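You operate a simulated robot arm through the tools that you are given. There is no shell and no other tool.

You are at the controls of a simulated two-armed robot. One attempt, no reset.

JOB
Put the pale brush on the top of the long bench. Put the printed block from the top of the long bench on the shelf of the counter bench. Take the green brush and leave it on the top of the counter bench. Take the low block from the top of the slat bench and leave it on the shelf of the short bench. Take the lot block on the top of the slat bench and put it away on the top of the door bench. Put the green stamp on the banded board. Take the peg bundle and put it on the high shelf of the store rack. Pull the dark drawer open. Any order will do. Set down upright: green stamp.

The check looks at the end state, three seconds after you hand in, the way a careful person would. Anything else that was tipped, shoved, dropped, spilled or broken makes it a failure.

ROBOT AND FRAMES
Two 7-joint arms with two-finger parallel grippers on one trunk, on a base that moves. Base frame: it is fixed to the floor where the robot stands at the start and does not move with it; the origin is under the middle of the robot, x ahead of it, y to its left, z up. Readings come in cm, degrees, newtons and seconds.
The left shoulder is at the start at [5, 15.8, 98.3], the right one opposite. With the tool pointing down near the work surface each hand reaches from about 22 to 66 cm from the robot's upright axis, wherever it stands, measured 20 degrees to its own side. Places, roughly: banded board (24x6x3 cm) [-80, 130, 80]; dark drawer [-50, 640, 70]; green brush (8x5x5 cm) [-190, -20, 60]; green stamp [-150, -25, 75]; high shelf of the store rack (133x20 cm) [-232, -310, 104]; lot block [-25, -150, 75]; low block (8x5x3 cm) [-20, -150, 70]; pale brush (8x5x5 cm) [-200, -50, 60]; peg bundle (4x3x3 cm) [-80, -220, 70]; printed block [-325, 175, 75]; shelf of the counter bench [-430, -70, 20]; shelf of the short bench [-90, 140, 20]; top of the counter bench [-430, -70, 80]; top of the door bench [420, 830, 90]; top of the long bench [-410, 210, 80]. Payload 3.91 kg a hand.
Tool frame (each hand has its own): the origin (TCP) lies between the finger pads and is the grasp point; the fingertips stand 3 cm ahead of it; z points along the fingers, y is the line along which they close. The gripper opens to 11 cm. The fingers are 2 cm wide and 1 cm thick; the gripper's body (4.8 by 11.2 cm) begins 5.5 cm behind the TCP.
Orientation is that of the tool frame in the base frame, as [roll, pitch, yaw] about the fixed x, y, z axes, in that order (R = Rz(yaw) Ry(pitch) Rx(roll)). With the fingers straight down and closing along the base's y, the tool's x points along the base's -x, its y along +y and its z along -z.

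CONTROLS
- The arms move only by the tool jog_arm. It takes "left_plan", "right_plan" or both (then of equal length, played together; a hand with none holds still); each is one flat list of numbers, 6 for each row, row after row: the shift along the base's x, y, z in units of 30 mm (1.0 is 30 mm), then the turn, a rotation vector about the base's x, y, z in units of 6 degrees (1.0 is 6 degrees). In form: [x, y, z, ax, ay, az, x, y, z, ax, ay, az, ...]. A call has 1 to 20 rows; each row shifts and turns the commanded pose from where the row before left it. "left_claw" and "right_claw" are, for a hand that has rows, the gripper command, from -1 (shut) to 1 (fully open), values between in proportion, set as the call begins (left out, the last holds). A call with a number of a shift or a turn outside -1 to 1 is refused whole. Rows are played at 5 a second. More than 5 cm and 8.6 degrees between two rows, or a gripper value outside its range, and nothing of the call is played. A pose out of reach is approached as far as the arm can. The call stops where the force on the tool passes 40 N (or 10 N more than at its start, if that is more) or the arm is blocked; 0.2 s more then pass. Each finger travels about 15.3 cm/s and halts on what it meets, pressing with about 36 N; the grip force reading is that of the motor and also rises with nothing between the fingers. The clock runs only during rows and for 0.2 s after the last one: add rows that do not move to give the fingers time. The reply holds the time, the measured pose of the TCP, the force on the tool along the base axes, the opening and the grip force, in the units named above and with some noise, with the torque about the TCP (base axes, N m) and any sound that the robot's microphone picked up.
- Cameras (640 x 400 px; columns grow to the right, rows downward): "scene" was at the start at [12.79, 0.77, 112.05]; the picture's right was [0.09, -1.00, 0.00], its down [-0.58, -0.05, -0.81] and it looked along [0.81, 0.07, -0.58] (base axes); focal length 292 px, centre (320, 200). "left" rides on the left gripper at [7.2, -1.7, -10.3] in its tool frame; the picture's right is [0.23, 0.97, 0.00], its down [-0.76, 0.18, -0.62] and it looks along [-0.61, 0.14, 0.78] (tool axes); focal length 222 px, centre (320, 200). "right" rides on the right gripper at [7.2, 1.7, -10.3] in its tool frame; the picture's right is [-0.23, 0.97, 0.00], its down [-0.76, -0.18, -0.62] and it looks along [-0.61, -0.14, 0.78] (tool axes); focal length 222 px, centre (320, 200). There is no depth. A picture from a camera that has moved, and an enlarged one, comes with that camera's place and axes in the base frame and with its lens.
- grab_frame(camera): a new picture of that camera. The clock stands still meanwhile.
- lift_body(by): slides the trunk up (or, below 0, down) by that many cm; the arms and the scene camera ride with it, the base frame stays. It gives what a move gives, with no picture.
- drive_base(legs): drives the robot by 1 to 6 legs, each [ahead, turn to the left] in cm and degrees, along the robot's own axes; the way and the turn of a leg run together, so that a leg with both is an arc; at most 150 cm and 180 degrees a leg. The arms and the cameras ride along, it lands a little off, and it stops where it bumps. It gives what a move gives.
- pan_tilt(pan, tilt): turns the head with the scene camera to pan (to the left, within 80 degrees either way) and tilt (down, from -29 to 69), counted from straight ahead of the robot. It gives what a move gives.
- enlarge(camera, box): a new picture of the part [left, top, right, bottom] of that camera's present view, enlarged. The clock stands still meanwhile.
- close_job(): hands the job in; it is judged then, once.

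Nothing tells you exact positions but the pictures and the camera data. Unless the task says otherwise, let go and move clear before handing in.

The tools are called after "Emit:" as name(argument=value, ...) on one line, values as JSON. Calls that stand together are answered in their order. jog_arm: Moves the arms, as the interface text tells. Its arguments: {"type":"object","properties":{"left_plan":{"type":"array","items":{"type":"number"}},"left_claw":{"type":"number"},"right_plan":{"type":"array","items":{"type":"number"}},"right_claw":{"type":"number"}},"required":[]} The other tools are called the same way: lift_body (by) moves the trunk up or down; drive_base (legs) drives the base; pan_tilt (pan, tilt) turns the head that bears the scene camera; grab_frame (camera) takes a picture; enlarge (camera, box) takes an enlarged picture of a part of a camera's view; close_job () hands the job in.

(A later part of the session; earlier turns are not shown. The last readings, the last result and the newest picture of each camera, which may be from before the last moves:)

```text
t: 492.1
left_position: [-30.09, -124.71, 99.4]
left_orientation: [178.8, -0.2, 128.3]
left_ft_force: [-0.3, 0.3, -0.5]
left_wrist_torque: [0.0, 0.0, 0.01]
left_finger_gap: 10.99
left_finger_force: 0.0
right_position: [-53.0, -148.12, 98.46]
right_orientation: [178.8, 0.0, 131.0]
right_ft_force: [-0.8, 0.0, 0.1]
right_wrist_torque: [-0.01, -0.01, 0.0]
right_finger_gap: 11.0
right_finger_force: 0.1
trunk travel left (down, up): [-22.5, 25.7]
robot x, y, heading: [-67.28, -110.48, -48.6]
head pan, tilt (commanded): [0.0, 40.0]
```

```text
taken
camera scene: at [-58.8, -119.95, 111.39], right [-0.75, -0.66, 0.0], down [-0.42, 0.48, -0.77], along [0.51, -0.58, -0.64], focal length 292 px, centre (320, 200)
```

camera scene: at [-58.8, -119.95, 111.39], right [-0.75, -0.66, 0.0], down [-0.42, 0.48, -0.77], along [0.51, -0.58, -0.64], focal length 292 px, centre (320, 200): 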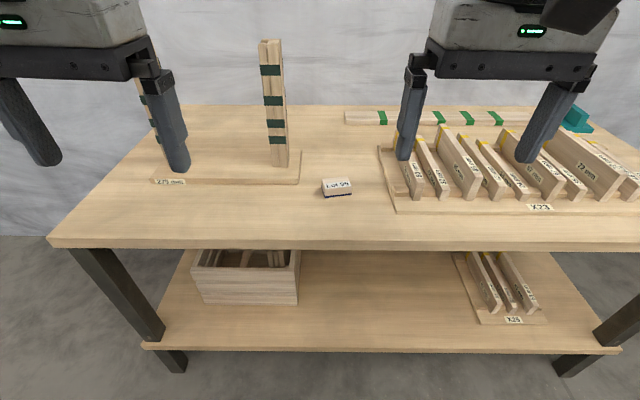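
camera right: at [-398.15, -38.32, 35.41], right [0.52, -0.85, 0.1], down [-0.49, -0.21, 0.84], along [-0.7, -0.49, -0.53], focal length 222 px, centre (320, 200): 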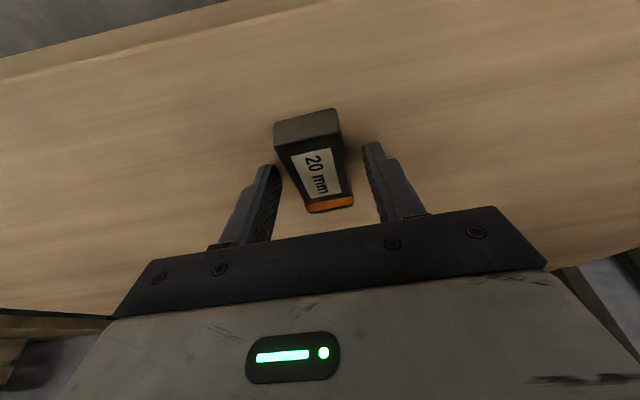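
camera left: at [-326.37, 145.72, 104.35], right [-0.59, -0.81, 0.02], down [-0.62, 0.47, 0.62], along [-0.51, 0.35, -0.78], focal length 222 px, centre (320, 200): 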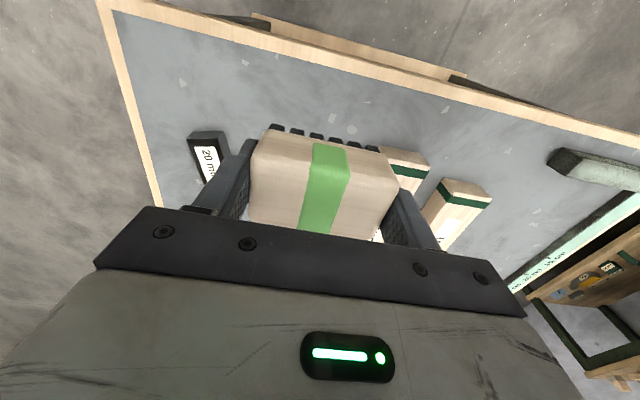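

The lot block ("Lot 95") is straight ahead. Driving 14 cm closer.

Emit:
drive_base(legs=[[13, 0]])

Emit:
pan_tilt(pan=0, tilt=50)

Emit:
enlarge(camera="scene", box=[240, 90, 440, 240])

Emit:
grab_frame(camera="right")

```text
t: 493.3
left_position: [-21.71, -134.32, 99.37]
left_orientation: [178.9, -0.3, 128.5]
left_ft_force: [-0.1, -0.3, 0.3]
left_wrist_torque: [0.04, 0.01, 0.02]
left_finger_gap: 11.0
left_finger_force: 0.0
right_position: [-44.41, -157.91, 98.5]
right_orientation: [178.7, 0.0, 131.3]
right_ft_force: [-0.1, 0.3, 0.4]
right_wrist_torque: [0.03, 0.01, -0.01]
right_finger_gap: 11.0
right_finger_force: 0.1
trunk travel left (down, up): [-22.5, 25.7]
robot x, y, heading: [-58.4, -120.18, -48.8]
head pan, tilt (commanded): [0.0, 40.0]
```

```text
t: 494.1
left_position: [-21.77, -134.33, 99.33]
left_orientation: [178.7, -0.2, 128.4]
left_ft_force: [0.0, 0.6, -0.3]
left_wrist_torque: [-0.01, -0.05, 0.0]
left_finger_gap: 10.99
left_finger_force: 0.0
right_position: [-44.54, -158.02, 98.42]
right_orientation: [178.8, 0.1, 131.1]
right_ft_force: [-0.8, 0.3, 0.6]
right_wrist_torque: [0.01, -0.04, 0.0]
right_finger_gap: 11.02
right_finger_force: 0.1
trunk travel left (down, up): [-22.5, 25.7]
robot x, y, heading: [-58.64, -120.29, -48.7]
head pan, tilt (commanded): [0.0, 50.0]
```

```text
2.67 times, centred on (340, 165) of scene
camera zoom: at [-50.81, -129.03, 109.98], right [-0.75, -0.66, 0.0], down [-0.51, 0.58, -0.64], along [0.42, -0.48, -0.77], focal length 779 px, centre (267, 293)
```

zoom: 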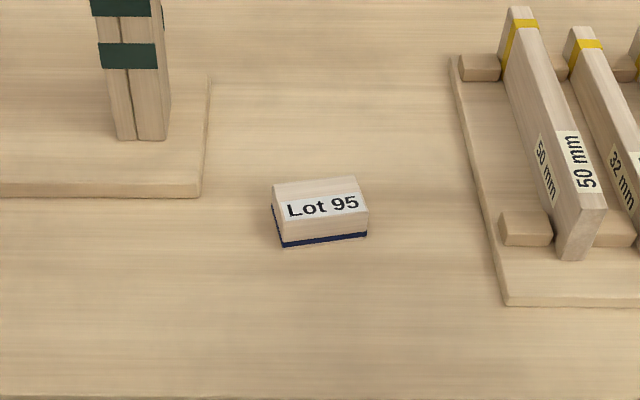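

```text
taken
camera right: at [-48.22, -151.51, 108.79], right [0.88, 0.47, 0.02], down [0.36, -0.7, 0.62], along [0.31, -0.54, -0.79], focal length 222 px, centre (320, 200)
```

right: 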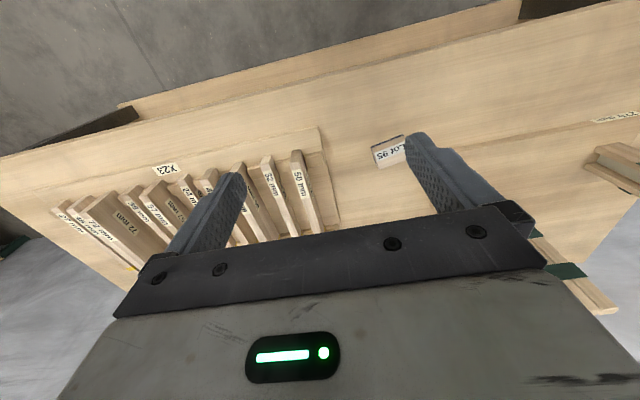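

Lot block centre ≈ (-27.25,-161.45), ~6×3.4 cm, top z≈72.6. Moving the right hand above it.

Emit:
jog_arm(right_plan=[0.961, -0.192, 0, 0, 0, 0.55, 0.961, -0.192, 0, 0, 0, 0.55, 0.961, -0.192, 0, 0, 0, 0.55, 0.961, -0.192, 0, 0, 0, 0, 0.961, -0.192, 0, 0, 0, 0, 0.961, -0.192, 0, 0, 0, 0, 0, 0, -0.9, 0, 0, 0, 0, 0, -0.9, 0, 0, 0, 0, 0, -0.9, 0, 0, 0, 0, 0, -0.9, 0, 0, 0, 0, 0, -0.9, 0, 0, 0, 0, 0, -0.9, 0, 0, 0], right_claw=0.545)

Emit:
grab_frame(camera="right")

Emit:
grab_frame(camera="scene")

```text
t: 496.7
left_position: [-21.65, -134.38, 99.41]
left_orientation: [178.8, -0.3, 128.3]
left_ft_force: [0.8, -0.6, 1.4]
left_wrist_torque: [0.02, -0.01, 0.02]
left_finger_gap: 11.02
left_finger_force: 0.0
right_position: [-27.1, -161.39, 82.21]
right_orientation: [178.8, 0.0, 141.0]
right_ft_force: [0.7, 0.2, -0.4]
right_wrist_torque: [-0.03, 0.01, 0.0]
right_finger_gap: 8.47
right_finger_force: 0.0
trunk travel left (down, up): [-22.5, 25.7]
robot x, y, heading: [-58.75, -120.57, -48.8]
head pan, tilt (commanded): [0.0, 50.0]
```

```text
taken
camera right: at [-31.88, -155.72, 92.57], right [0.79, 0.62, 0.02], down [0.47, -0.63, 0.62], along [0.39, -0.48, -0.79], focal length 222 px, centre (320, 200)
```

right: 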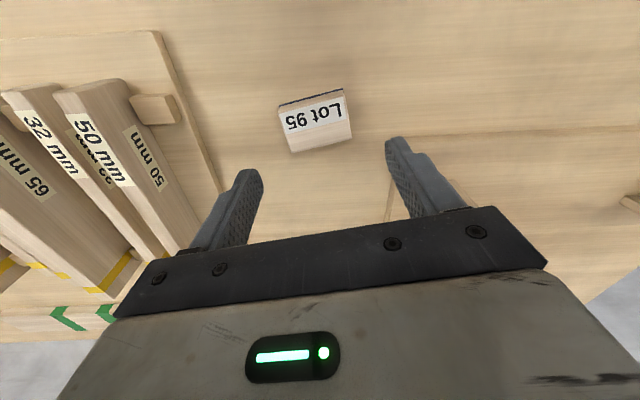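

```text
taken
camera scene: at [-50.81, -129.03, 109.97], right [-0.75, -0.66, 0.0], down [-0.51, 0.58, -0.64], along [0.42, -0.48, -0.77], focal length 292 px, centre (320, 200)
```

scene: 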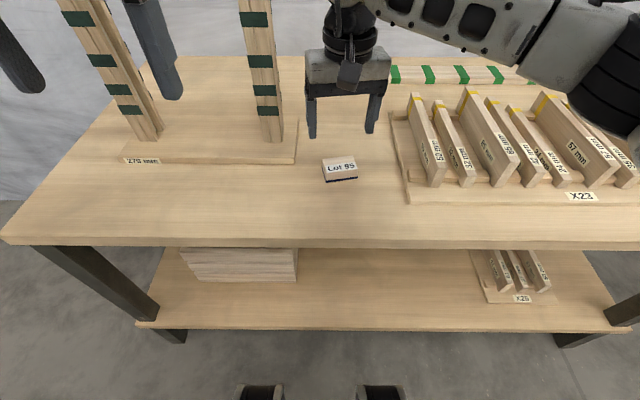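

Aligned. Descending and gripping the lot block.

Emit:
jog_arm(right_plan=[0, 0, -0.7, 0, 0, 0, 0, 0, -0.7, 0, 0, 0, 0, 0, -0.7, 0, 0, 0, 0, 0, -0.5, 0, 0, 0, 0, 0, -0.3, 0, 0, 0, 0, 0, 0, 0, 0, 0])

Emit:
jog_arm(right_plan=[0, 0, 0, 0, 0, 0, 0, 0, 0, 0, 0, 0, 0, 0, 0, 0, 0, 0, 0, 0, 0, 0, 0, 0], right_claw=-1)

Emit:
jog_arm(right_plan=[0, 0, 0.1, 0, 0, 0, 0, 0, 0.2, 0, 0, 0, 0, 0, 0.3, 0, 0, 0, 0, 0, 0.4, 0, 0, 0, 0, 0, 0.5, 0, 0, 0])

Emit:
grab_frame(camera="right")

```text
t: 498.1
left_position: [-21.72, -134.25, 99.5]
left_orientation: [178.8, -0.2, 128.4]
left_ft_force: [0.6, 0.4, -0.3]
left_wrist_torque: [0.0, 0.04, 0.03]
left_finger_gap: 10.99
left_finger_force: 0.0
right_position: [-27.18, -161.37, 73.54]
right_orientation: [178.8, 0.0, 141.0]
right_ft_force: [0.2, 0.6, -0.1]
right_wrist_torque: [0.01, -0.02, -0.01]
right_finger_gap: 8.46
right_finger_force: 0.0
trunk travel left (down, up): [-22.5, 25.7]
robot x, y, heading: [-58.8, -120.3, -48.5]
head pan, tilt (commanded): [0.0, 50.0]
```

```text
t: 499.1
left_position: [-21.66, -134.32, 99.28]
left_orientation: [178.8, -0.2, 128.4]
left_ft_force: [-0.8, -0.1, -0.1]
left_wrist_torque: [0.01, 0.01, 0.02]
left_finger_gap: 10.99
left_finger_force: 0.0
right_position: [-27.11, -161.2, 73.55]
right_orientation: [178.8, 0.0, 141.1]
right_ft_force: [0.6, 0.1, -0.2]
right_wrist_torque: [-0.01, -0.01, 0.04]
right_finger_gap: 5.87
right_finger_force: 35.8
trunk travel left (down, up): [-22.5, 25.7]
robot x, y, heading: [-58.12, -120.16, -48.8]
head pan, tilt (commanded): [0.0, 50.0]
```

```text
t: 500.3
left_position: [-21.71, -134.2, 99.31]
left_orientation: [178.8, -0.2, 128.4]
left_ft_force: [0.0, -0.9, 0.0]
left_wrist_torque: [0.02, -0.02, 0.02]
left_finger_gap: 10.96
left_finger_force: 0.0
right_position: [-27.22, -161.4, 78.09]
right_orientation: [178.8, 0.1, 141.1]
right_ft_force: [0.6, -0.5, -0.4]
right_wrist_torque: [0.01, 0.01, 0.0]
right_finger_gap: 5.9
right_finger_force: 36.3
trunk travel left (down, up): [-22.5, 25.7]
robot x, y, heading: [-58.46, -120.01, -48.6]
head pan, tilt (commanded): [0.0, 50.0]
```

```text
taken
camera right: at [-31.98, -155.73, 88.37], right [0.79, 0.62, 0.02], down [0.47, -0.63, 0.62], along [0.39, -0.48, -0.78], focal length 222 px, centre (320, 200)
```

right: 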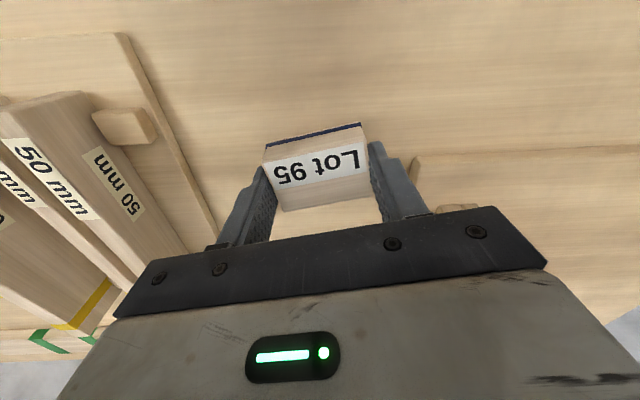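

Lot block held (5.9 cm gap). Raising and retracting gently.

Emit:
jog_arm(right_plan=[0, 0, 0.6, 0, 0, 0, 0, 0, 0.7, 0, 0, 0, 0, 0, 0.7, 0, 0, 0, 0, 0, 0.7, 0, 0, 0, -0.2, 0.2, 0.7, 0, 0, 0, -0.5, 0.35, 0.7, 0, 0, 0, -0.6, 0.35, 0.7, 0, 0, 0, -0.6, 0.35, 0.6, 0, 0, 0, -0.6, 0.35, 0.5, 0, 0, 0, -0.6, 0.35, 0.3, 0, 0, 0, -0.6, 0.35, 0, 0, 0, 0, -0.5, 0.2, 0, 0, 0, 0])

Emit:
grab_frame(camera="scene")

```text
t: 502.9
left_position: [-21.56, -134.31, 99.43]
left_orientation: [178.8, -0.2, 128.4]
left_ft_force: [-0.7, -0.4, 0.0]
left_wrist_torque: [0.01, -0.01, 0.0]
left_finger_gap: 11.0
left_finger_force: 0.1
right_position: [-39.96, -153.97, 96.63]
right_orientation: [179.0, -0.2, 141.1]
right_ft_force: [0.5, 1.1, -0.1]
right_wrist_torque: [0.0, 0.01, 0.0]
right_finger_gap: 5.84
right_finger_force: 35.6
trunk travel left (down, up): [-22.5, 25.7]
robot x, y, heading: [-58.46, -120.12, -49.1]
head pan, tilt (commanded): [0.0, 50.0]
```

```text
taken
camera scene: at [-50.82, -129.03, 109.97], right [-0.75, -0.66, 0.0], down [-0.51, 0.58, -0.64], along [0.42, -0.48, -0.77], focal length 292 px, centre (320, 200)
```

scene: 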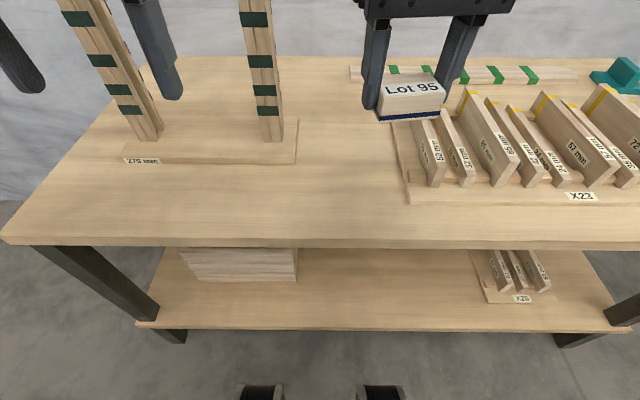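

Got it. Now the long way to the drawer and the door bench. First back off and go to the open middle, then look ahead.

Emit:
drive_base(legs=[[-25, 0], [0, 108], [120, 0], [40, 0], [0, 32]])

Emit:
pan_tilt(pan=0, tilt=10)

Emit:
grab_frame(camera="scene")

Emit:
pan_tilt(pan=-50, tilt=10)

Emit:
grab_frame(camera="scene")

```text
t: 518.5
left_position: [-13.1, 70.86, 99.36]
left_orientation: [178.8, -0.3, -92.1]
left_ft_force: [-0.8, 0.3, 0.2]
left_wrist_torque: [-0.03, 0.0, -0.01]
left_finger_gap: 11.01
left_finger_force: 0.0
right_position: [13.38, 73.95, 96.65]
right_orientation: [178.8, 0.0, -79.3]
right_ft_force: [0.1, -1.0, 0.4]
right_wrist_torque: [0.01, -0.01, -0.01]
right_finger_gap: 5.85
right_finger_force: 35.9
trunk travel left (down, up): [-22.5, 25.7]
robot x, y, heading: [5.94, 36.13, 90.6]
head pan, tilt (commanded): [0.0, 50.0]
```

```text
t: 519.6
left_position: [-13.18, 70.81, 99.33]
left_orientation: [178.8, -0.4, -92.1]
left_ft_force: [0.1, -0.1, -0.2]
left_wrist_torque: [-0.01, 0.02, 0.03]
left_finger_gap: 10.97
left_finger_force: 0.1
right_position: [13.43, 73.92, 96.65]
right_orientation: [178.8, 0.0, -79.3]
right_ft_force: [0.2, 0.0, 0.1]
right_wrist_torque: [-0.01, 0.01, -0.03]
right_finger_gap: 5.87
right_finger_force: 36.5
trunk travel left (down, up): [-22.5, 25.7]
robot x, y, heading: [5.76, 35.92, 90.7]
head pan, tilt (commanded): [0.0, 10.0]
```

```text
taken
camera scene: at [5.62, 49.47, 116.15], right [1.0, 0.02, 0.0], down [0.0, -0.17, -0.98], along [-0.01, 0.98, -0.17], focal length 292 px, centre (320, 200)
```

scene: 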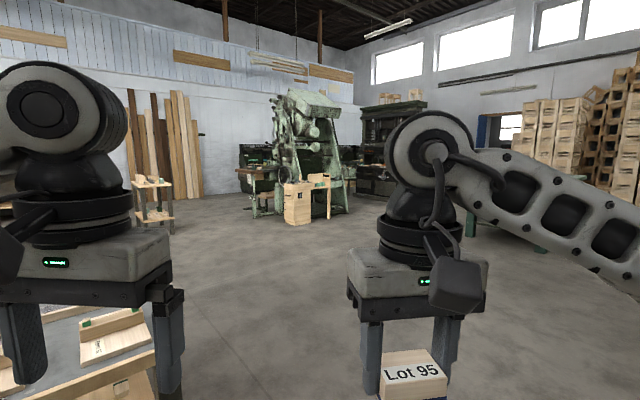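

```text
t: 520.8
left_position: [-13.13, 70.81, 99.48]
left_orientation: [178.8, -0.3, -92.1]
left_ft_force: [0.5, 0.6, -1.2]
left_wrist_torque: [0.05, -0.01, 0.02]
left_finger_gap: 11.03
left_finger_force: 0.0
right_position: [13.44, 73.98, 96.69]
right_orientation: [178.8, 0.0, -79.3]
right_ft_force: [-0.5, -0.2, -1.4]
right_wrist_torque: [0.0, -0.01, 0.02]
right_finger_gap: 5.89
right_finger_force: 35.6
trunk travel left (down, up): [-22.5, 25.7]
robot x, y, heading: [5.54, 36.21, 90.5]
head pan, tilt (commanded): [-50.0, 10.0]
```

```text
taken
camera scene: at [12.79, 46.26, 116.16], right [0.65, -0.76, 0.0], down [-0.13, -0.11, -0.98], along [0.74, 0.64, -0.17], focal length 292 px, centre (320, 200)
```

scene: 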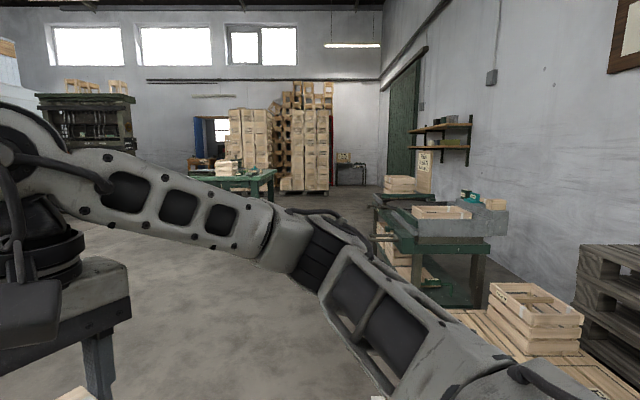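

I see a big green machine ahead with a cabinet behind, and benches further right. Enlarging the region of the dark drawer.

Emit:
pan_tilt(pan=5, tilt=10)

Emit:
enlarge(camera="scene", box=[220, 80, 460, 230])

```text
t: 522.0
left_position: [-13.24, 70.72, 99.47]
left_orientation: [178.7, -0.3, -92.2]
left_ft_force: [-0.8, 0.2, 0.4]
left_wrist_torque: [-0.01, 0.01, -0.05]
left_finger_gap: 11.02
left_finger_force: 0.0
right_position: [13.43, 73.95, 96.64]
right_orientation: [178.9, 0.0, -79.3]
right_ft_force: [-0.5, 0.0, -0.4]
right_wrist_torque: [-0.03, 0.03, 0.04]
right_finger_gap: 5.87
right_finger_force: 36.1
trunk travel left (down, up): [-22.5, 25.7]
robot x, y, heading: [5.86, 36.51, 90.8]
head pan, tilt (commanded): [5.0, 10.0]
```

```text
2.67 times, centred on (340, 155) of scene
camera zoom: at [4.82, 49.42, 116.16], right [0.99, 0.1, 0.0], down [0.02, -0.17, -0.98], along [-0.1, 0.98, -0.17], focal length 779 px, centre (267, 320)
```

zoom: 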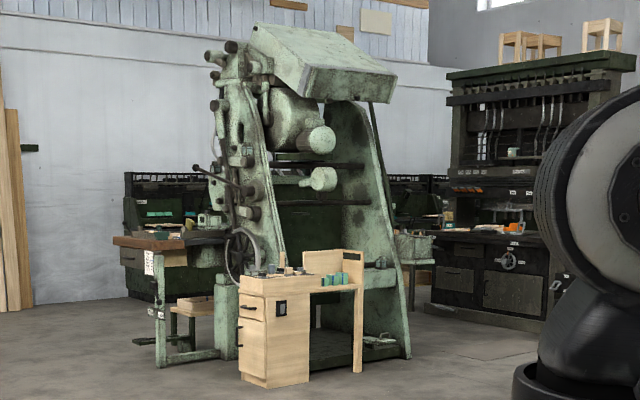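

The drawer should be somewhere near the green machine. I'll drive closer for a proper look.

Emit:
drive_base(legs=[[0, -15.5], [100, 0], [0, 20], [140, 0], [50, 0]])

Emit:
pan_tilt(pan=0, tilt=15)

Emit:
grab_frame(camera="scene")

```text
t: 538.4
left_position: [-6.78, 356.02, 99.4]
left_orientation: [178.8, -0.3, -87.7]
left_ft_force: [0.1, -0.2, 0.4]
left_wrist_torque: [-0.01, 0.03, -0.01]
left_finger_gap: 11.0
left_finger_force: 0.0
right_position: [19.61, 361.36, 96.73]
right_orientation: [178.8, -0.1, -75.0]
right_ft_force: [-0.6, -0.7, -0.6]
right_wrist_torque: [0.01, 0.01, 0.04]
right_finger_gap: 5.92
right_finger_force: 35.9
trunk travel left (down, up): [-22.5, 25.7]
robot x, y, heading: [14.71, 323.13, 95.2]
head pan, tilt (commanded): [5.0, 10.0]
```

```text
t: 539.0
left_position: [-6.66, 356.13, 99.37]
left_orientation: [178.8, -0.2, -87.6]
left_ft_force: [0.1, 0.4, 0.7]
left_wrist_torque: [0.01, 0.01, 0.01]
left_finger_gap: 11.01
left_finger_force: 0.2
right_position: [19.7, 361.3, 96.58]
right_orientation: [178.8, 0.0, -74.9]
right_ft_force: [-0.2, -0.1, 0.6]
right_wrist_torque: [-0.03, 0.02, 0.02]
right_finger_gap: 5.85
right_finger_force: 35.5
trunk travel left (down, up): [-22.5, 25.7]
robot x, y, heading: [14.66, 322.55, 95.2]
head pan, tilt (commanded): [0.0, 15.0]
```

```text
taken
camera scene: at [13.77, 336.35, 115.35], right [1.0, 0.09, 0.0], down [0.02, -0.26, -0.97], along [-0.09, 0.96, -0.26], focal length 292 px, centre (320, 200)
```

scene: 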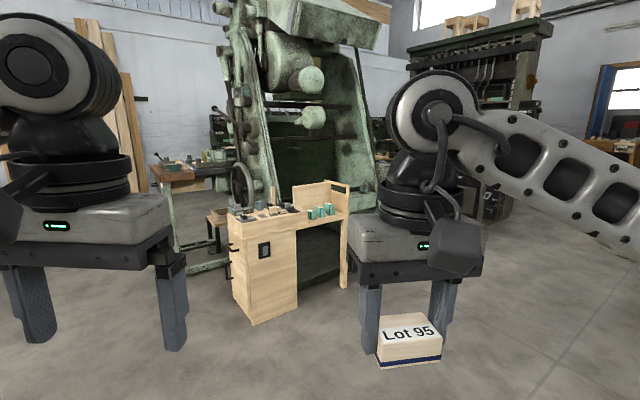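

The wooden-top bench left of the machine may hold the dark drawer. I'll move left for a better view.

Emit:
drive_base(legs=[[0, 55], [120, 0], [0, -75]])

Emit:
pan_tilt(pan=0, tilt=15)

Emit:
grab_frame(camera="scene")

```text
t: 550.8
left_position: [-98.57, 420.4, 99.39]
left_orientation: [178.8, -0.1, -107.4]
left_ft_force: [0.4, 0.6, 0.1]
left_wrist_torque: [0.0, 0.0, -0.04]
left_finger_gap: 10.98
left_finger_force: 0.1
right_position: [-71.95, 416.46, 96.63]
right_orientation: [178.8, 0.0, -94.7]
right_ft_force: [0.5, 0.8, -0.3]
right_wrist_torque: [0.01, -0.04, 0.0]
right_finger_gap: 5.85
right_finger_force: 36.5
trunk travel left (down, up): [-22.5, 25.7]
robot x, y, heading: [-89.61, 382.12, 75.5]
head pan, tilt (commanded): [0.0, 15.0]
```

```text
t: 551.4
left_position: [-98.5, 420.54, 99.44]
left_orientation: [178.8, -0.1, -107.5]
left_ft_force: [-0.9, 0.5, -0.6]
left_wrist_torque: [-0.01, 0.01, 0.02]
left_finger_gap: 11.01
left_finger_force: 0.1
right_position: [-72.12, 416.44, 96.68]
right_orientation: [179.0, 0.0, -94.6]
right_ft_force: [0.6, -1.3, 0.6]
right_wrist_torque: [0.04, -0.01, 0.03]
right_finger_gap: 5.85
right_finger_force: 35.9
trunk travel left (down, up): [-22.5, 25.7]
robot x, y, heading: [-89.04, 381.96, 75.5]
head pan, tilt (commanded): [0.0, 15.0]
```

```text
taken
camera scene: at [-85.98, 395.0, 115.35], right [0.97, -0.25, 0.0], down [-0.06, -0.25, -0.97], along [0.24, 0.94, -0.26], focal length 292 px, centre (320, 200)
```

scene: 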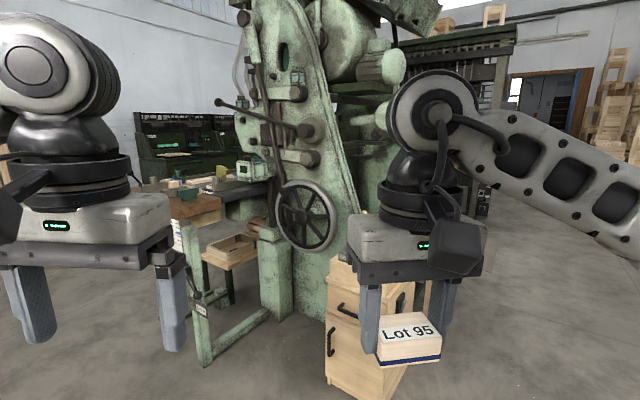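

Emit:
enlarge(camera="scene", box=[140, 100, 340, 260])

```text
2.50 times, centred on (240, 180) of scene
camera zoom: at [-85.98, 395.0, 115.35], right [0.97, -0.25, 0.0], down [-0.06, -0.25, -0.97], along [0.24, 0.94, -0.26], focal length 730 px, centre (520, 250)
```

zoom: 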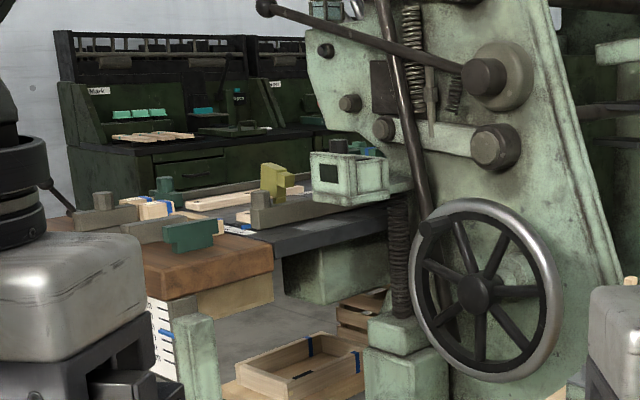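

Behind the machine stand dark workbenches with drawers; the target drawer is likely on the second one. I'll look further left for an approach path.

Emit:
pan_tilt(pan=55, tilt=15)

Emit:
grab_frame(camera="scene")

Emit:
pan_tilt(pan=-60, tilt=15)

Emit:
grab_frame(camera="scene")

```text
t: 552.7
left_position: [-98.43, 420.45, 99.3]
left_orientation: [178.8, -0.2, -107.5]
left_ft_force: [-0.3, 0.1, -0.3]
left_wrist_torque: [-0.03, 0.04, 0.0]
left_finger_gap: 11.01
left_finger_force: 0.1
right_position: [-71.92, 416.44, 96.65]
right_orientation: [178.9, 0.1, -94.7]
right_ft_force: [-0.2, 0.0, 0.1]
right_wrist_torque: [0.01, 0.0, 0.05]
right_finger_gap: 5.88
right_finger_force: 36.0
trunk travel left (down, up): [-22.5, 25.7]
robot x, y, heading: [-89.29, 382.12, 75.5]
head pan, tilt (commanded): [55.0, 15.0]
```

```text
taken
camera scene: at [-94.37, 393.06, 115.35], right [0.76, 0.65, 0.0], down [0.17, -0.2, -0.97], along [-0.63, 0.73, -0.26], focal length 292 px, centre (320, 200)
```

scene: 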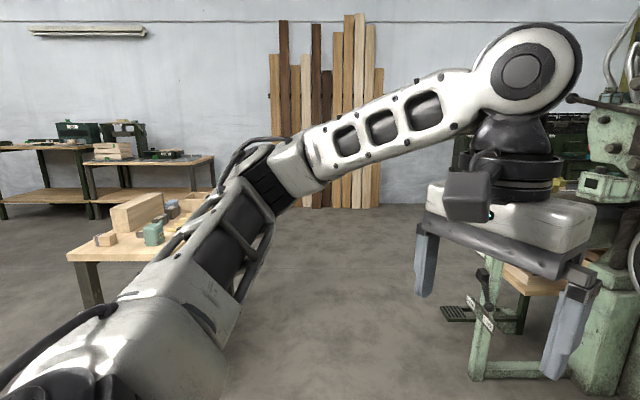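

```text
t: 554.6
left_position: [-98.39, 420.44, 99.34]
left_orientation: [178.9, -0.1, -107.6]
left_ft_force: [0.9, 0.7, -0.7]
left_wrist_torque: [0.04, 0.0, 0.01]
left_finger_gap: 11.01
left_finger_force: 0.1
right_position: [-71.9, 416.46, 96.71]
right_orientation: [178.9, 0.0, -94.7]
right_ft_force: [-0.1, 0.0, -1.2]
right_wrist_torque: [-0.01, 0.02, -0.01]
right_finger_gap: 5.88
right_finger_force: 35.8
trunk travel left (down, up): [-22.5, 25.7]
robot x, y, heading: [-89.1, 382.02, 75.4]
head pan, tilt (commanded): [-60.0, 15.0]
```

```text
taken
camera scene: at [-79.31, 388.46, 115.35], right [0.27, -0.96, 0.0], down [-0.25, -0.07, -0.97], along [0.93, 0.26, -0.26], focal length 292 px, centre (320, 200)
```

scene: 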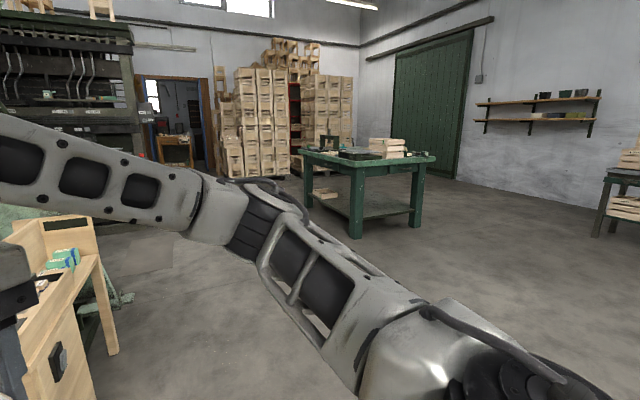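

The door bench is through the blue-framed doorway to the right. First the drawer: I'll drive around the left side of the machine and look toward the second dark desk.

Emit:
drive_base(legs=[[0, 47.3], [138, 0], [0, -18.8], [95, 0], [0, -70]])

Emit:
pan_tilt(pan=0, tilt=15)

Emit:
grab_frame(camera="scene")

```text
t: 572.4
left_position: [-171.57, 624.84, 99.31]
left_orientation: [178.9, -0.2, -148.4]
left_ft_force: [-0.4, -0.3, 0.0]
left_wrist_torque: [0.02, 0.0, -0.04]
left_finger_gap: 11.01
left_finger_force: 0.1
right_position: [-154.19, 604.42, 96.56]
right_orientation: [178.9, 0.0, -135.6]
right_ft_force: [-0.5, 0.4, -1.0]
right_wrist_torque: [-0.02, 0.01, 0.02]
right_finger_gap: 5.87
right_finger_force: 36.1
trunk travel left (down, up): [-22.5, 25.7]
robot x, y, heading: [-189.46, 589.71, 34.9]
head pan, tilt (commanded): [-60.0, 15.0]
```

```text
t: 573.7
left_position: [-171.62, 624.87, 99.39]
left_orientation: [178.8, -0.2, -148.3]
left_ft_force: [0.1, -0.1, 0.0]
left_wrist_torque: [0.04, -0.05, 0.0]
left_finger_gap: 11.03
left_finger_force: 0.1
right_position: [-154.15, 604.46, 96.71]
right_orientation: [178.9, 0.0, -135.5]
right_ft_force: [0.0, -0.2, -0.3]
right_wrist_torque: [0.02, -0.03, 0.0]
right_finger_gap: 5.86
right_finger_force: 35.7
trunk travel left (down, up): [-22.5, 25.7]
robot x, y, heading: [-189.61, 590.17, 34.3]
head pan, tilt (commanded): [0.0, 15.0]
```

```text
taken
camera scene: at [-178.84, 597.4, 115.35], right [0.57, -0.82, 0.0], down [-0.21, -0.15, -0.97], along [0.8, 0.55, -0.26], focal length 292 px, centre (320, 200)
```

scene: 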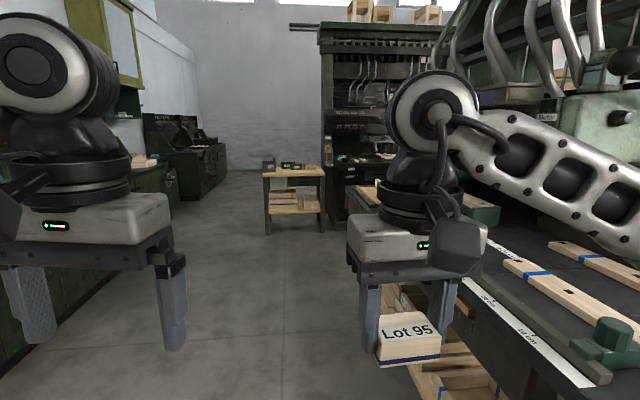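

Now I see an aisle: dark desks on the left, machine table on the right. The target is likely behind my right hand; let me pan to see.

Emit:
pan_tilt(pan=-40, tilt=25)

Emit:
grab_frame(camera="scene")

Emit:
grab_frame(camera="right")

Emit:
pan_tilt(pan=30, tilt=20)

Emit:
grab_frame(camera="scene")

```text
t: 574.7
left_position: [-171.56, 624.77, 99.46]
left_orientation: [178.9, -0.2, -148.3]
left_ft_force: [0.2, 0.3, -0.5]
left_wrist_torque: [-0.04, -0.02, -0.01]
left_finger_gap: 11.01
left_finger_force: 0.1
right_position: [-154.21, 604.45, 96.63]
right_orientation: [178.9, -0.1, -135.6]
right_ft_force: [0.2, -0.4, -0.2]
right_wrist_torque: [0.03, -0.02, -0.01]
right_finger_gap: 5.86
right_finger_force: 35.8
trunk travel left (down, up): [-22.5, 25.7]
robot x, y, heading: [-189.85, 589.58, 34.6]
head pan, tilt (commanded): [-40.0, 25.0]
```

```text
taken
camera scene: at [-177.35, 591.24, 113.72], right [-0.09, -1.0, 0.0], down [-0.42, 0.04, -0.91], along [0.9, -0.08, -0.42], focal length 292 px, centre (320, 200)
```

scene: 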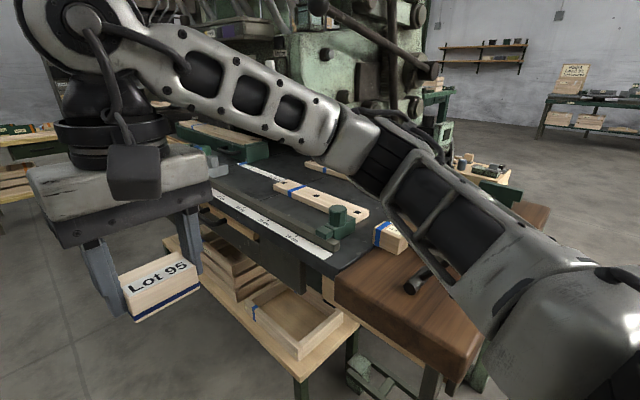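

```text
taken
camera right: at [-160.49, 600.46, 107.02], right [-0.52, 0.85, 0.02], down [0.68, 0.4, 0.62], along [0.52, 0.33, -0.79], focal length 222 px, centre (320, 200)
```

right: 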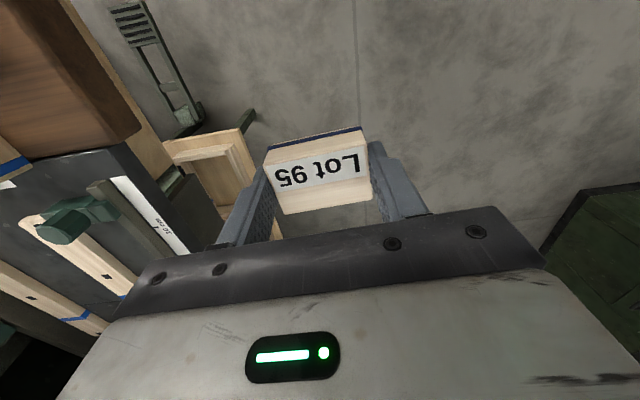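

```text
t: 576.1
left_position: [-171.6, 624.83, 99.37]
left_orientation: [178.8, -0.2, -148.3]
left_ft_force: [-1.3, 0.4, -0.3]
left_wrist_torque: [0.01, -0.04, -0.02]
left_finger_gap: 10.98
left_finger_force: 0.0
right_position: [-154.18, 604.45, 96.75]
right_orientation: [178.9, -0.1, -135.6]
right_ft_force: [0.2, -0.7, -0.7]
right_wrist_torque: [0.01, 0.0, 0.02]
right_finger_gap: 5.88
right_finger_force: 36.0
trunk travel left (down, up): [-22.5, 25.7]
robot x, y, heading: [-189.87, 589.78, 34.4]
head pan, tilt (commanded): [30.0, 20.0]
```

```text
taken
camera scene: at [-182.53, 600.51, 114.53], right [0.9, -0.43, 0.0], down [-0.15, -0.31, -0.94], along [0.4, 0.85, -0.34], focal length 292 px, centre (320, 200)
```

scene: 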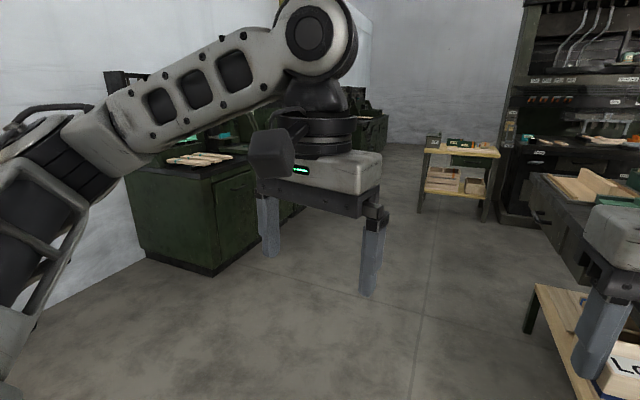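

I spot a dark drawer front with a handle on the machine table's aisle side, around (-55,655). I'll drive into the aisle and face it.

Emit:
drive_base(legs=[[0, 17], [125, 0], [0, -93]])

Emit:
pan_tilt(pan=0, tilt=35)

Emit:
grab_frame(camera="scene")

```text
t: 587.4
left_position: [-75.58, 678.45, 99.29]
left_orientation: [178.7, -0.3, 135.6]
left_ft_force: [0.4, 0.1, -0.2]
left_wrist_torque: [0.0, -0.01, -0.01]
left_finger_gap: 11.01
left_finger_force: 0.1
right_position: [-91.31, 656.68, 96.67]
right_orientation: [178.9, 0.0, 148.3]
right_ft_force: [0.4, 0.7, -0.3]
right_wrist_torque: [-0.02, 0.0, 0.02]
right_finger_gap: 5.87
right_finger_force: 35.8
trunk travel left (down, up): [-22.5, 25.7]
robot x, y, heading: [-113.81, 688.06, -41.4]
head pan, tilt (commanded): [30.0, 20.0]
```

```text
t: 588.3
left_position: [-75.6, 678.52, 99.37]
left_orientation: [178.8, -0.1, 135.6]
left_ft_force: [-0.3, -0.4, -0.3]
left_wrist_torque: [-0.02, 0.03, -0.06]
left_finger_gap: 10.99
left_finger_force: 0.0
right_position: [-91.2, 656.76, 96.78]
right_orientation: [178.9, 0.0, 148.2]
right_ft_force: [-0.1, 0.8, -0.6]
right_wrist_torque: [0.01, -0.02, -0.01]
right_finger_gap: 5.86
right_finger_force: 36.1
trunk travel left (down, up): [-22.5, 25.7]
robot x, y, heading: [-114.12, 687.64, -41.6]
head pan, tilt (commanded): [0.0, 35.0]
```

```text
taken
camera scene: at [-104.33, 679.37, 112.15], right [-0.66, -0.75, 0.0], down [-0.43, 0.38, -0.82], along [0.61, -0.54, -0.57], focal length 292 px, centre (320, 200)
```

scene: 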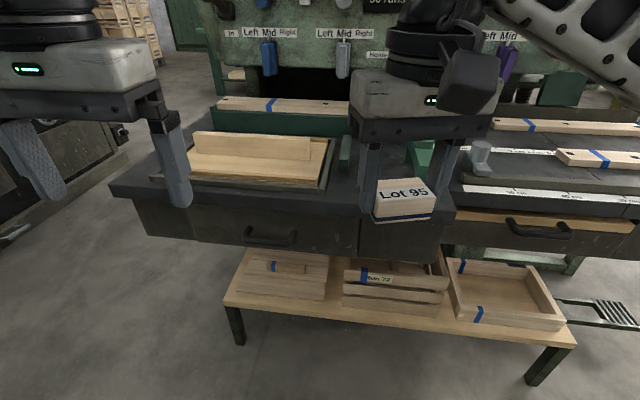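

Two drawers here: the left one's handle is at ≈(-63,657) and its body centre ≈(-50,640), matching the target. Enlarging it.

Emit:
enlarge(camera="scene", box=[120, 160, 460, 320])

Emit:
enlarge(camera="scene", box=[220, 200, 340, 270])

Emit:
grab_frame(camera="left")

```text
1.88 times, centred on (290, 240) of scene
camera zoom: at [-104.33, 679.37, 112.15], right [-0.66, -0.75, 0.0], down [-0.43, 0.38, -0.82], along [0.61, -0.54, -0.57], focal length 550 px, centre (376, 125)
```

zoom: 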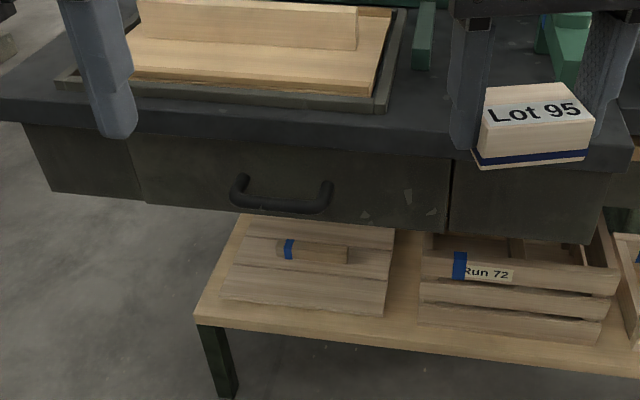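

```text
5.33 times, centred on (280, 235) of scene
camera zoom: at [-104.33, 679.37, 112.15], right [-0.66, -0.75, 0.0], down [-0.43, 0.38, -0.82], along [0.61, -0.54, -0.57], focal length 1558 px, centre (533, 13)
```

zoom: 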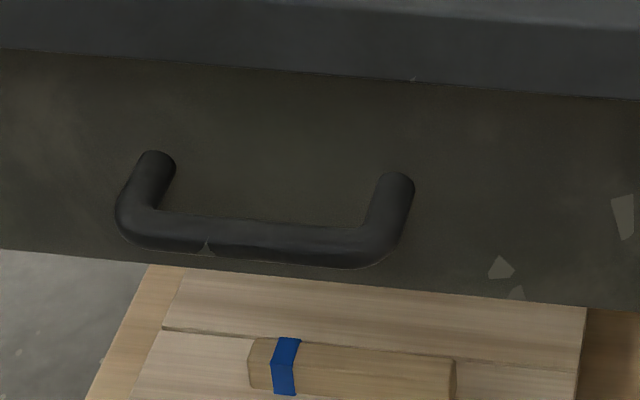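

```text
taken
camera left: at [-81.98, 682.26, 109.77], right [0.52, 0.85, 0.02], down [0.66, -0.42, 0.62], along [0.54, -0.31, -0.78], focal length 222 px, centre (320, 200)
```

left: 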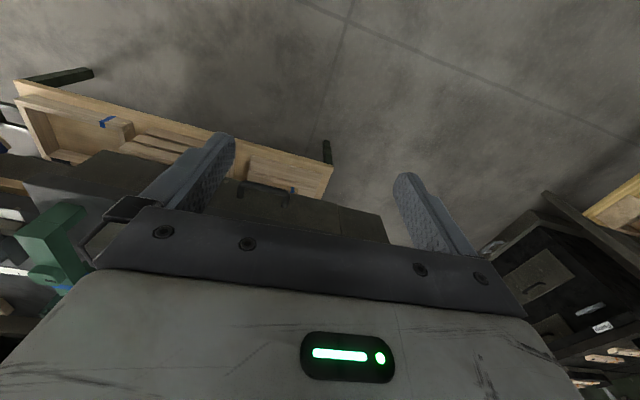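

The handle is a horizontal bar under the table's overhang, so I'll grip it with the left hand pointing forward. First turn 6.5° right to square up with the drawer front.

Emit:
drive_base(legs=[[0, -6.5]])

Emit:
grab_frame(camera="scene")

Emit:
enlarge(camera="scene", box=[120, 180, 360, 320])

```text
t: 589.3
left_position: [-76.9, 674.11, 99.41]
left_orientation: [178.8, -0.2, 129.0]
left_ft_force: [-0.5, -0.1, 0.5]
left_wrist_torque: [-0.01, 0.01, -0.03]
left_finger_gap: 10.99
left_finger_force: 0.1
right_position: [-94.85, 654.32, 96.61]
right_orientation: [178.8, 0.0, 141.8]
right_ft_force: [-0.2, -0.5, -0.7]
right_wrist_torque: [0.01, 0.02, 0.04]
right_finger_gap: 5.86
right_finger_force: 36.4
trunk travel left (down, up): [-22.5, 25.7]
robot x, y, heading: [-113.91, 687.92, -48.0]
head pan, tilt (commanded): [0.0, 35.0]
```

```text
taken
camera scene: at [-105.39, 678.3, 112.15], right [-0.74, -0.67, 0.0], down [-0.38, 0.43, -0.82], along [0.55, -0.61, -0.57], focal length 292 px, centre (320, 200)
```

scene: 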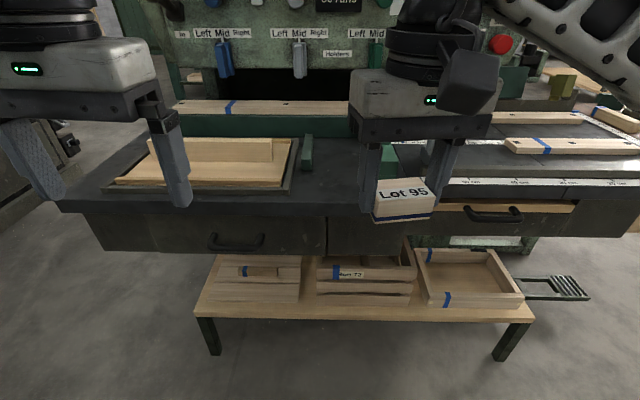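

```text
2.67 times, centred on (240, 250) of scene
camera zoom: at [-105.39, 678.3, 112.15], right [-0.74, -0.67, 0.0], down [-0.38, 0.43, -0.82], along [0.55, -0.61, -0.57], focal length 779 px, centre (533, 67)
```

zoom: 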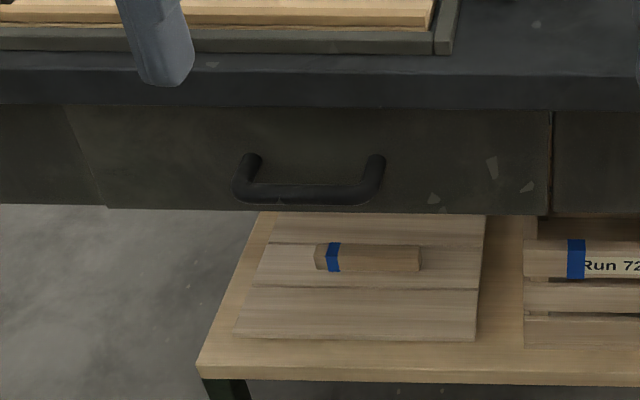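

Emit:
grab_frame(camera="left")

Emit:
enlarge(camera="left", box=[160, 120, 400, 260])

```text
taken
camera left: at [-82.85, 678.64, 109.78], right [0.61, 0.79, 0.02], down [0.61, -0.49, 0.62], along [0.5, -0.37, -0.78], focal length 222 px, centre (320, 200)
```

left: 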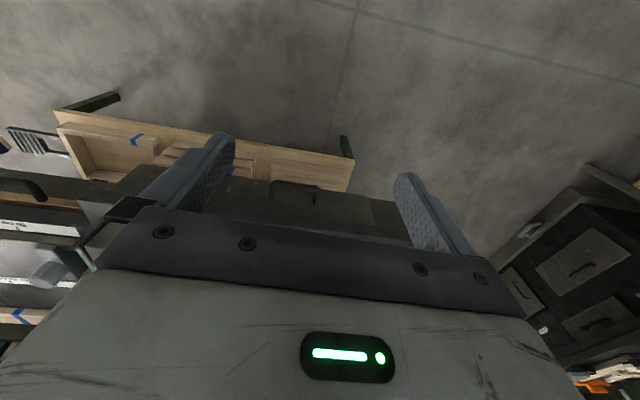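

```text
2.67 times, centred on (280, 190) of left
camera zoom: at [-82.85, 678.64, 109.78], right [0.61, 0.79, 0.02], down [0.61, -0.49, 0.62], along [0.5, -0.37, -0.78], focal length 592 px, centre (427, 227)
```

zoom: 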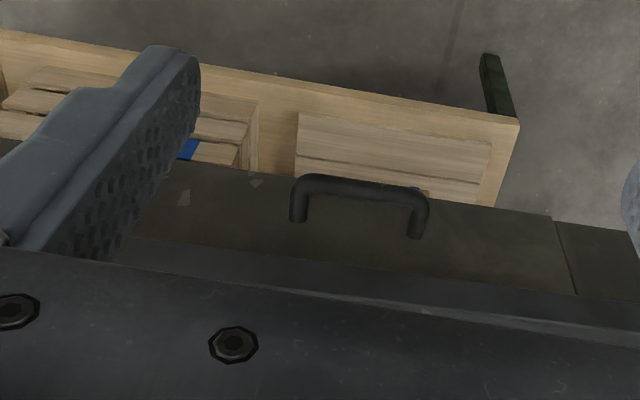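

Triangulated: bar centre ≈(-64.15,658.1,70.9), 4.5 cm in front of the drawer face, no table overhang. I'll hook it from above with the left fingers (5 cm apart) behind the bar. Moving above it first.

Emit:
jog_arm(left_plan=[0.686, -0.852, 0, 0, 0, 0.5, 0.686, -0.852, -0.4, 0, 0, 0, 0.686, -0.852, -0.7, 0, 0, 0, 0.686, -0.852, -0.9, 0, 0, 0, 0.686, -0.852, -0.9, 0, 0, 0, 0.686, -0.852, -0.9, 0, 0, 0, 0.686, -0.852, -0.9, 0, 0, 0], left_claw=-0.09)

Emit:
grab_frame(camera="left")

Emit:
enlarge(camera="scene", box=[120, 140, 360, 290])

```text
t: 590.9
left_position: [-62.61, 656.43, 85.36]
left_orientation: [178.8, -0.2, 131.9]
left_ft_force: [0.8, -0.5, 0.0]
left_wrist_torque: [0.01, -0.03, 0.0]
left_finger_gap: 4.99
left_finger_force: 0.1
right_position: [-94.78, 654.19, 96.69]
right_orientation: [178.8, -0.1, 141.8]
right_ft_force: [-0.7, -0.7, -0.3]
right_wrist_torque: [-0.01, 0.01, 0.02]
right_finger_gap: 5.87
right_finger_force: 36.0
trunk travel left (down, up): [-22.5, 25.7]
robot x, y, heading: [-114.03, 687.66, -48.2]
head pan, tilt (commanded): [0.0, 35.0]
```

```text
taken
camera left: at [-68.69, 660.61, 95.68], right [0.57, 0.82, 0.02], down [0.63, -0.46, 0.62], along [0.52, -0.34, -0.78], focal length 222 px, centre (320, 200)
```

left: 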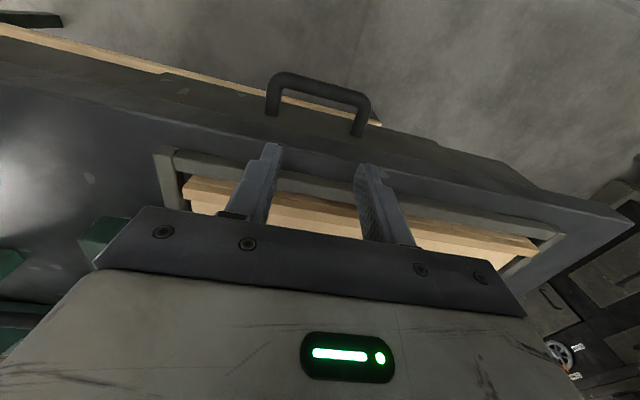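

```text
2.67 times, centred on (240, 215) of scene
camera zoom: at [-105.37, 678.31, 112.14], right [-0.74, -0.67, 0.0], down [-0.38, 0.43, -0.82], along [0.55, -0.61, -0.57], focal length 779 px, centre (533, 160)
```

zoom: 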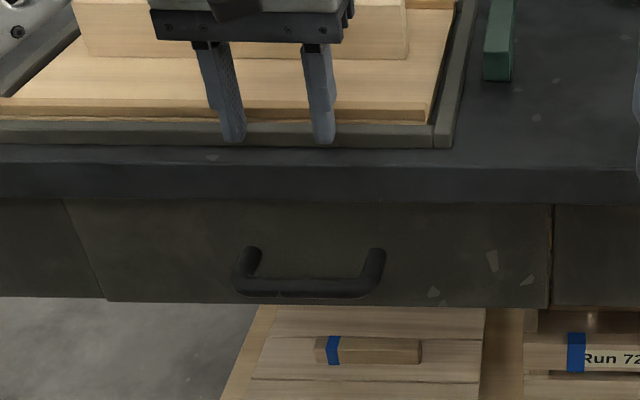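

Bar centre refined to (-63.6,657.65,70.0); the free gap behind it is about 3 cm. I'll shift 0.7 cm forward and descend just above the bar for a check.

Emit:
jog_arm(left_plan=[0.16, -0.17, -0.5, 0, 0, 0, 0, 0, -0.8, 0, 0, 0, 0, 0, -0.8, 0, 0, 0, 0, 0, -0.8, 0, 0, 0, 0, 0, 0, 0, 0, 0])

Emit:
grab_frame(camera="left")

Emit:
enlarge(camera="scene", box=[160, 180, 320, 280])

```text
t: 591.5
left_position: [-62.15, 655.82, 83.11]
left_orientation: [179.4, 0.7, 131.6]
left_ft_force: [-7.0, 8.9, 14.3]
left_wrist_torque: [0.05, 0.57, -0.39]
left_finger_gap: 4.92
left_finger_force: 0.1
right_position: [-94.88, 654.38, 96.78]
right_orientation: [178.9, 0.1, 141.9]
right_ft_force: [-0.2, 0.0, -0.4]
right_wrist_torque: [0.02, -0.01, 0.01]
right_finger_gap: 5.9
right_finger_force: 36.5
trunk travel left (down, up): [-22.5, 25.7]
robot x, y, heading: [-113.81, 687.89, -48.1]
head pan, tilt (commanded): [0.0, 35.0]
stopped in row 3 (left hand): the force on the tool passed its limit at 51 N (the readings are from after the stop); the commanded pose is now the measured one
```

```text
taken
camera left: at [-68.29, 660.13, 93.32], right [0.58, 0.82, 0.01], down [0.63, -0.45, 0.63], along [0.52, -0.36, -0.77], focal length 222 px, centre (320, 200)
```

left: 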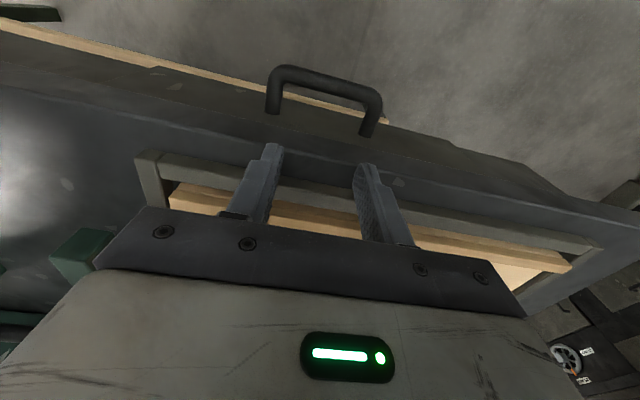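

```text
4.00 times, centred on (240, 230) of scene
camera zoom: at [-105.5, 678.46, 112.19], right [-0.74, -0.67, 0.0], down [-0.38, 0.43, -0.82], along [0.55, -0.61, -0.57], focal length 1169 px, centre (640, 80)
```

zoom: 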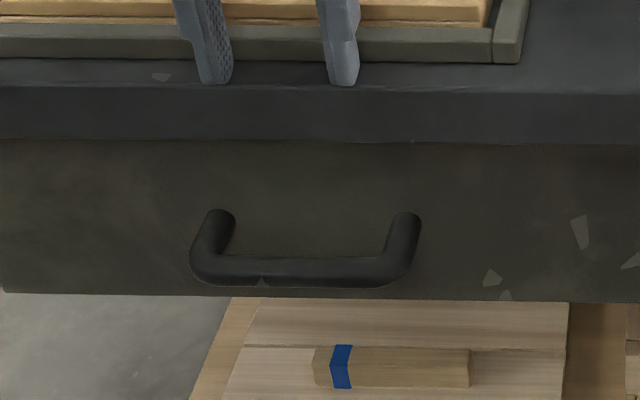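

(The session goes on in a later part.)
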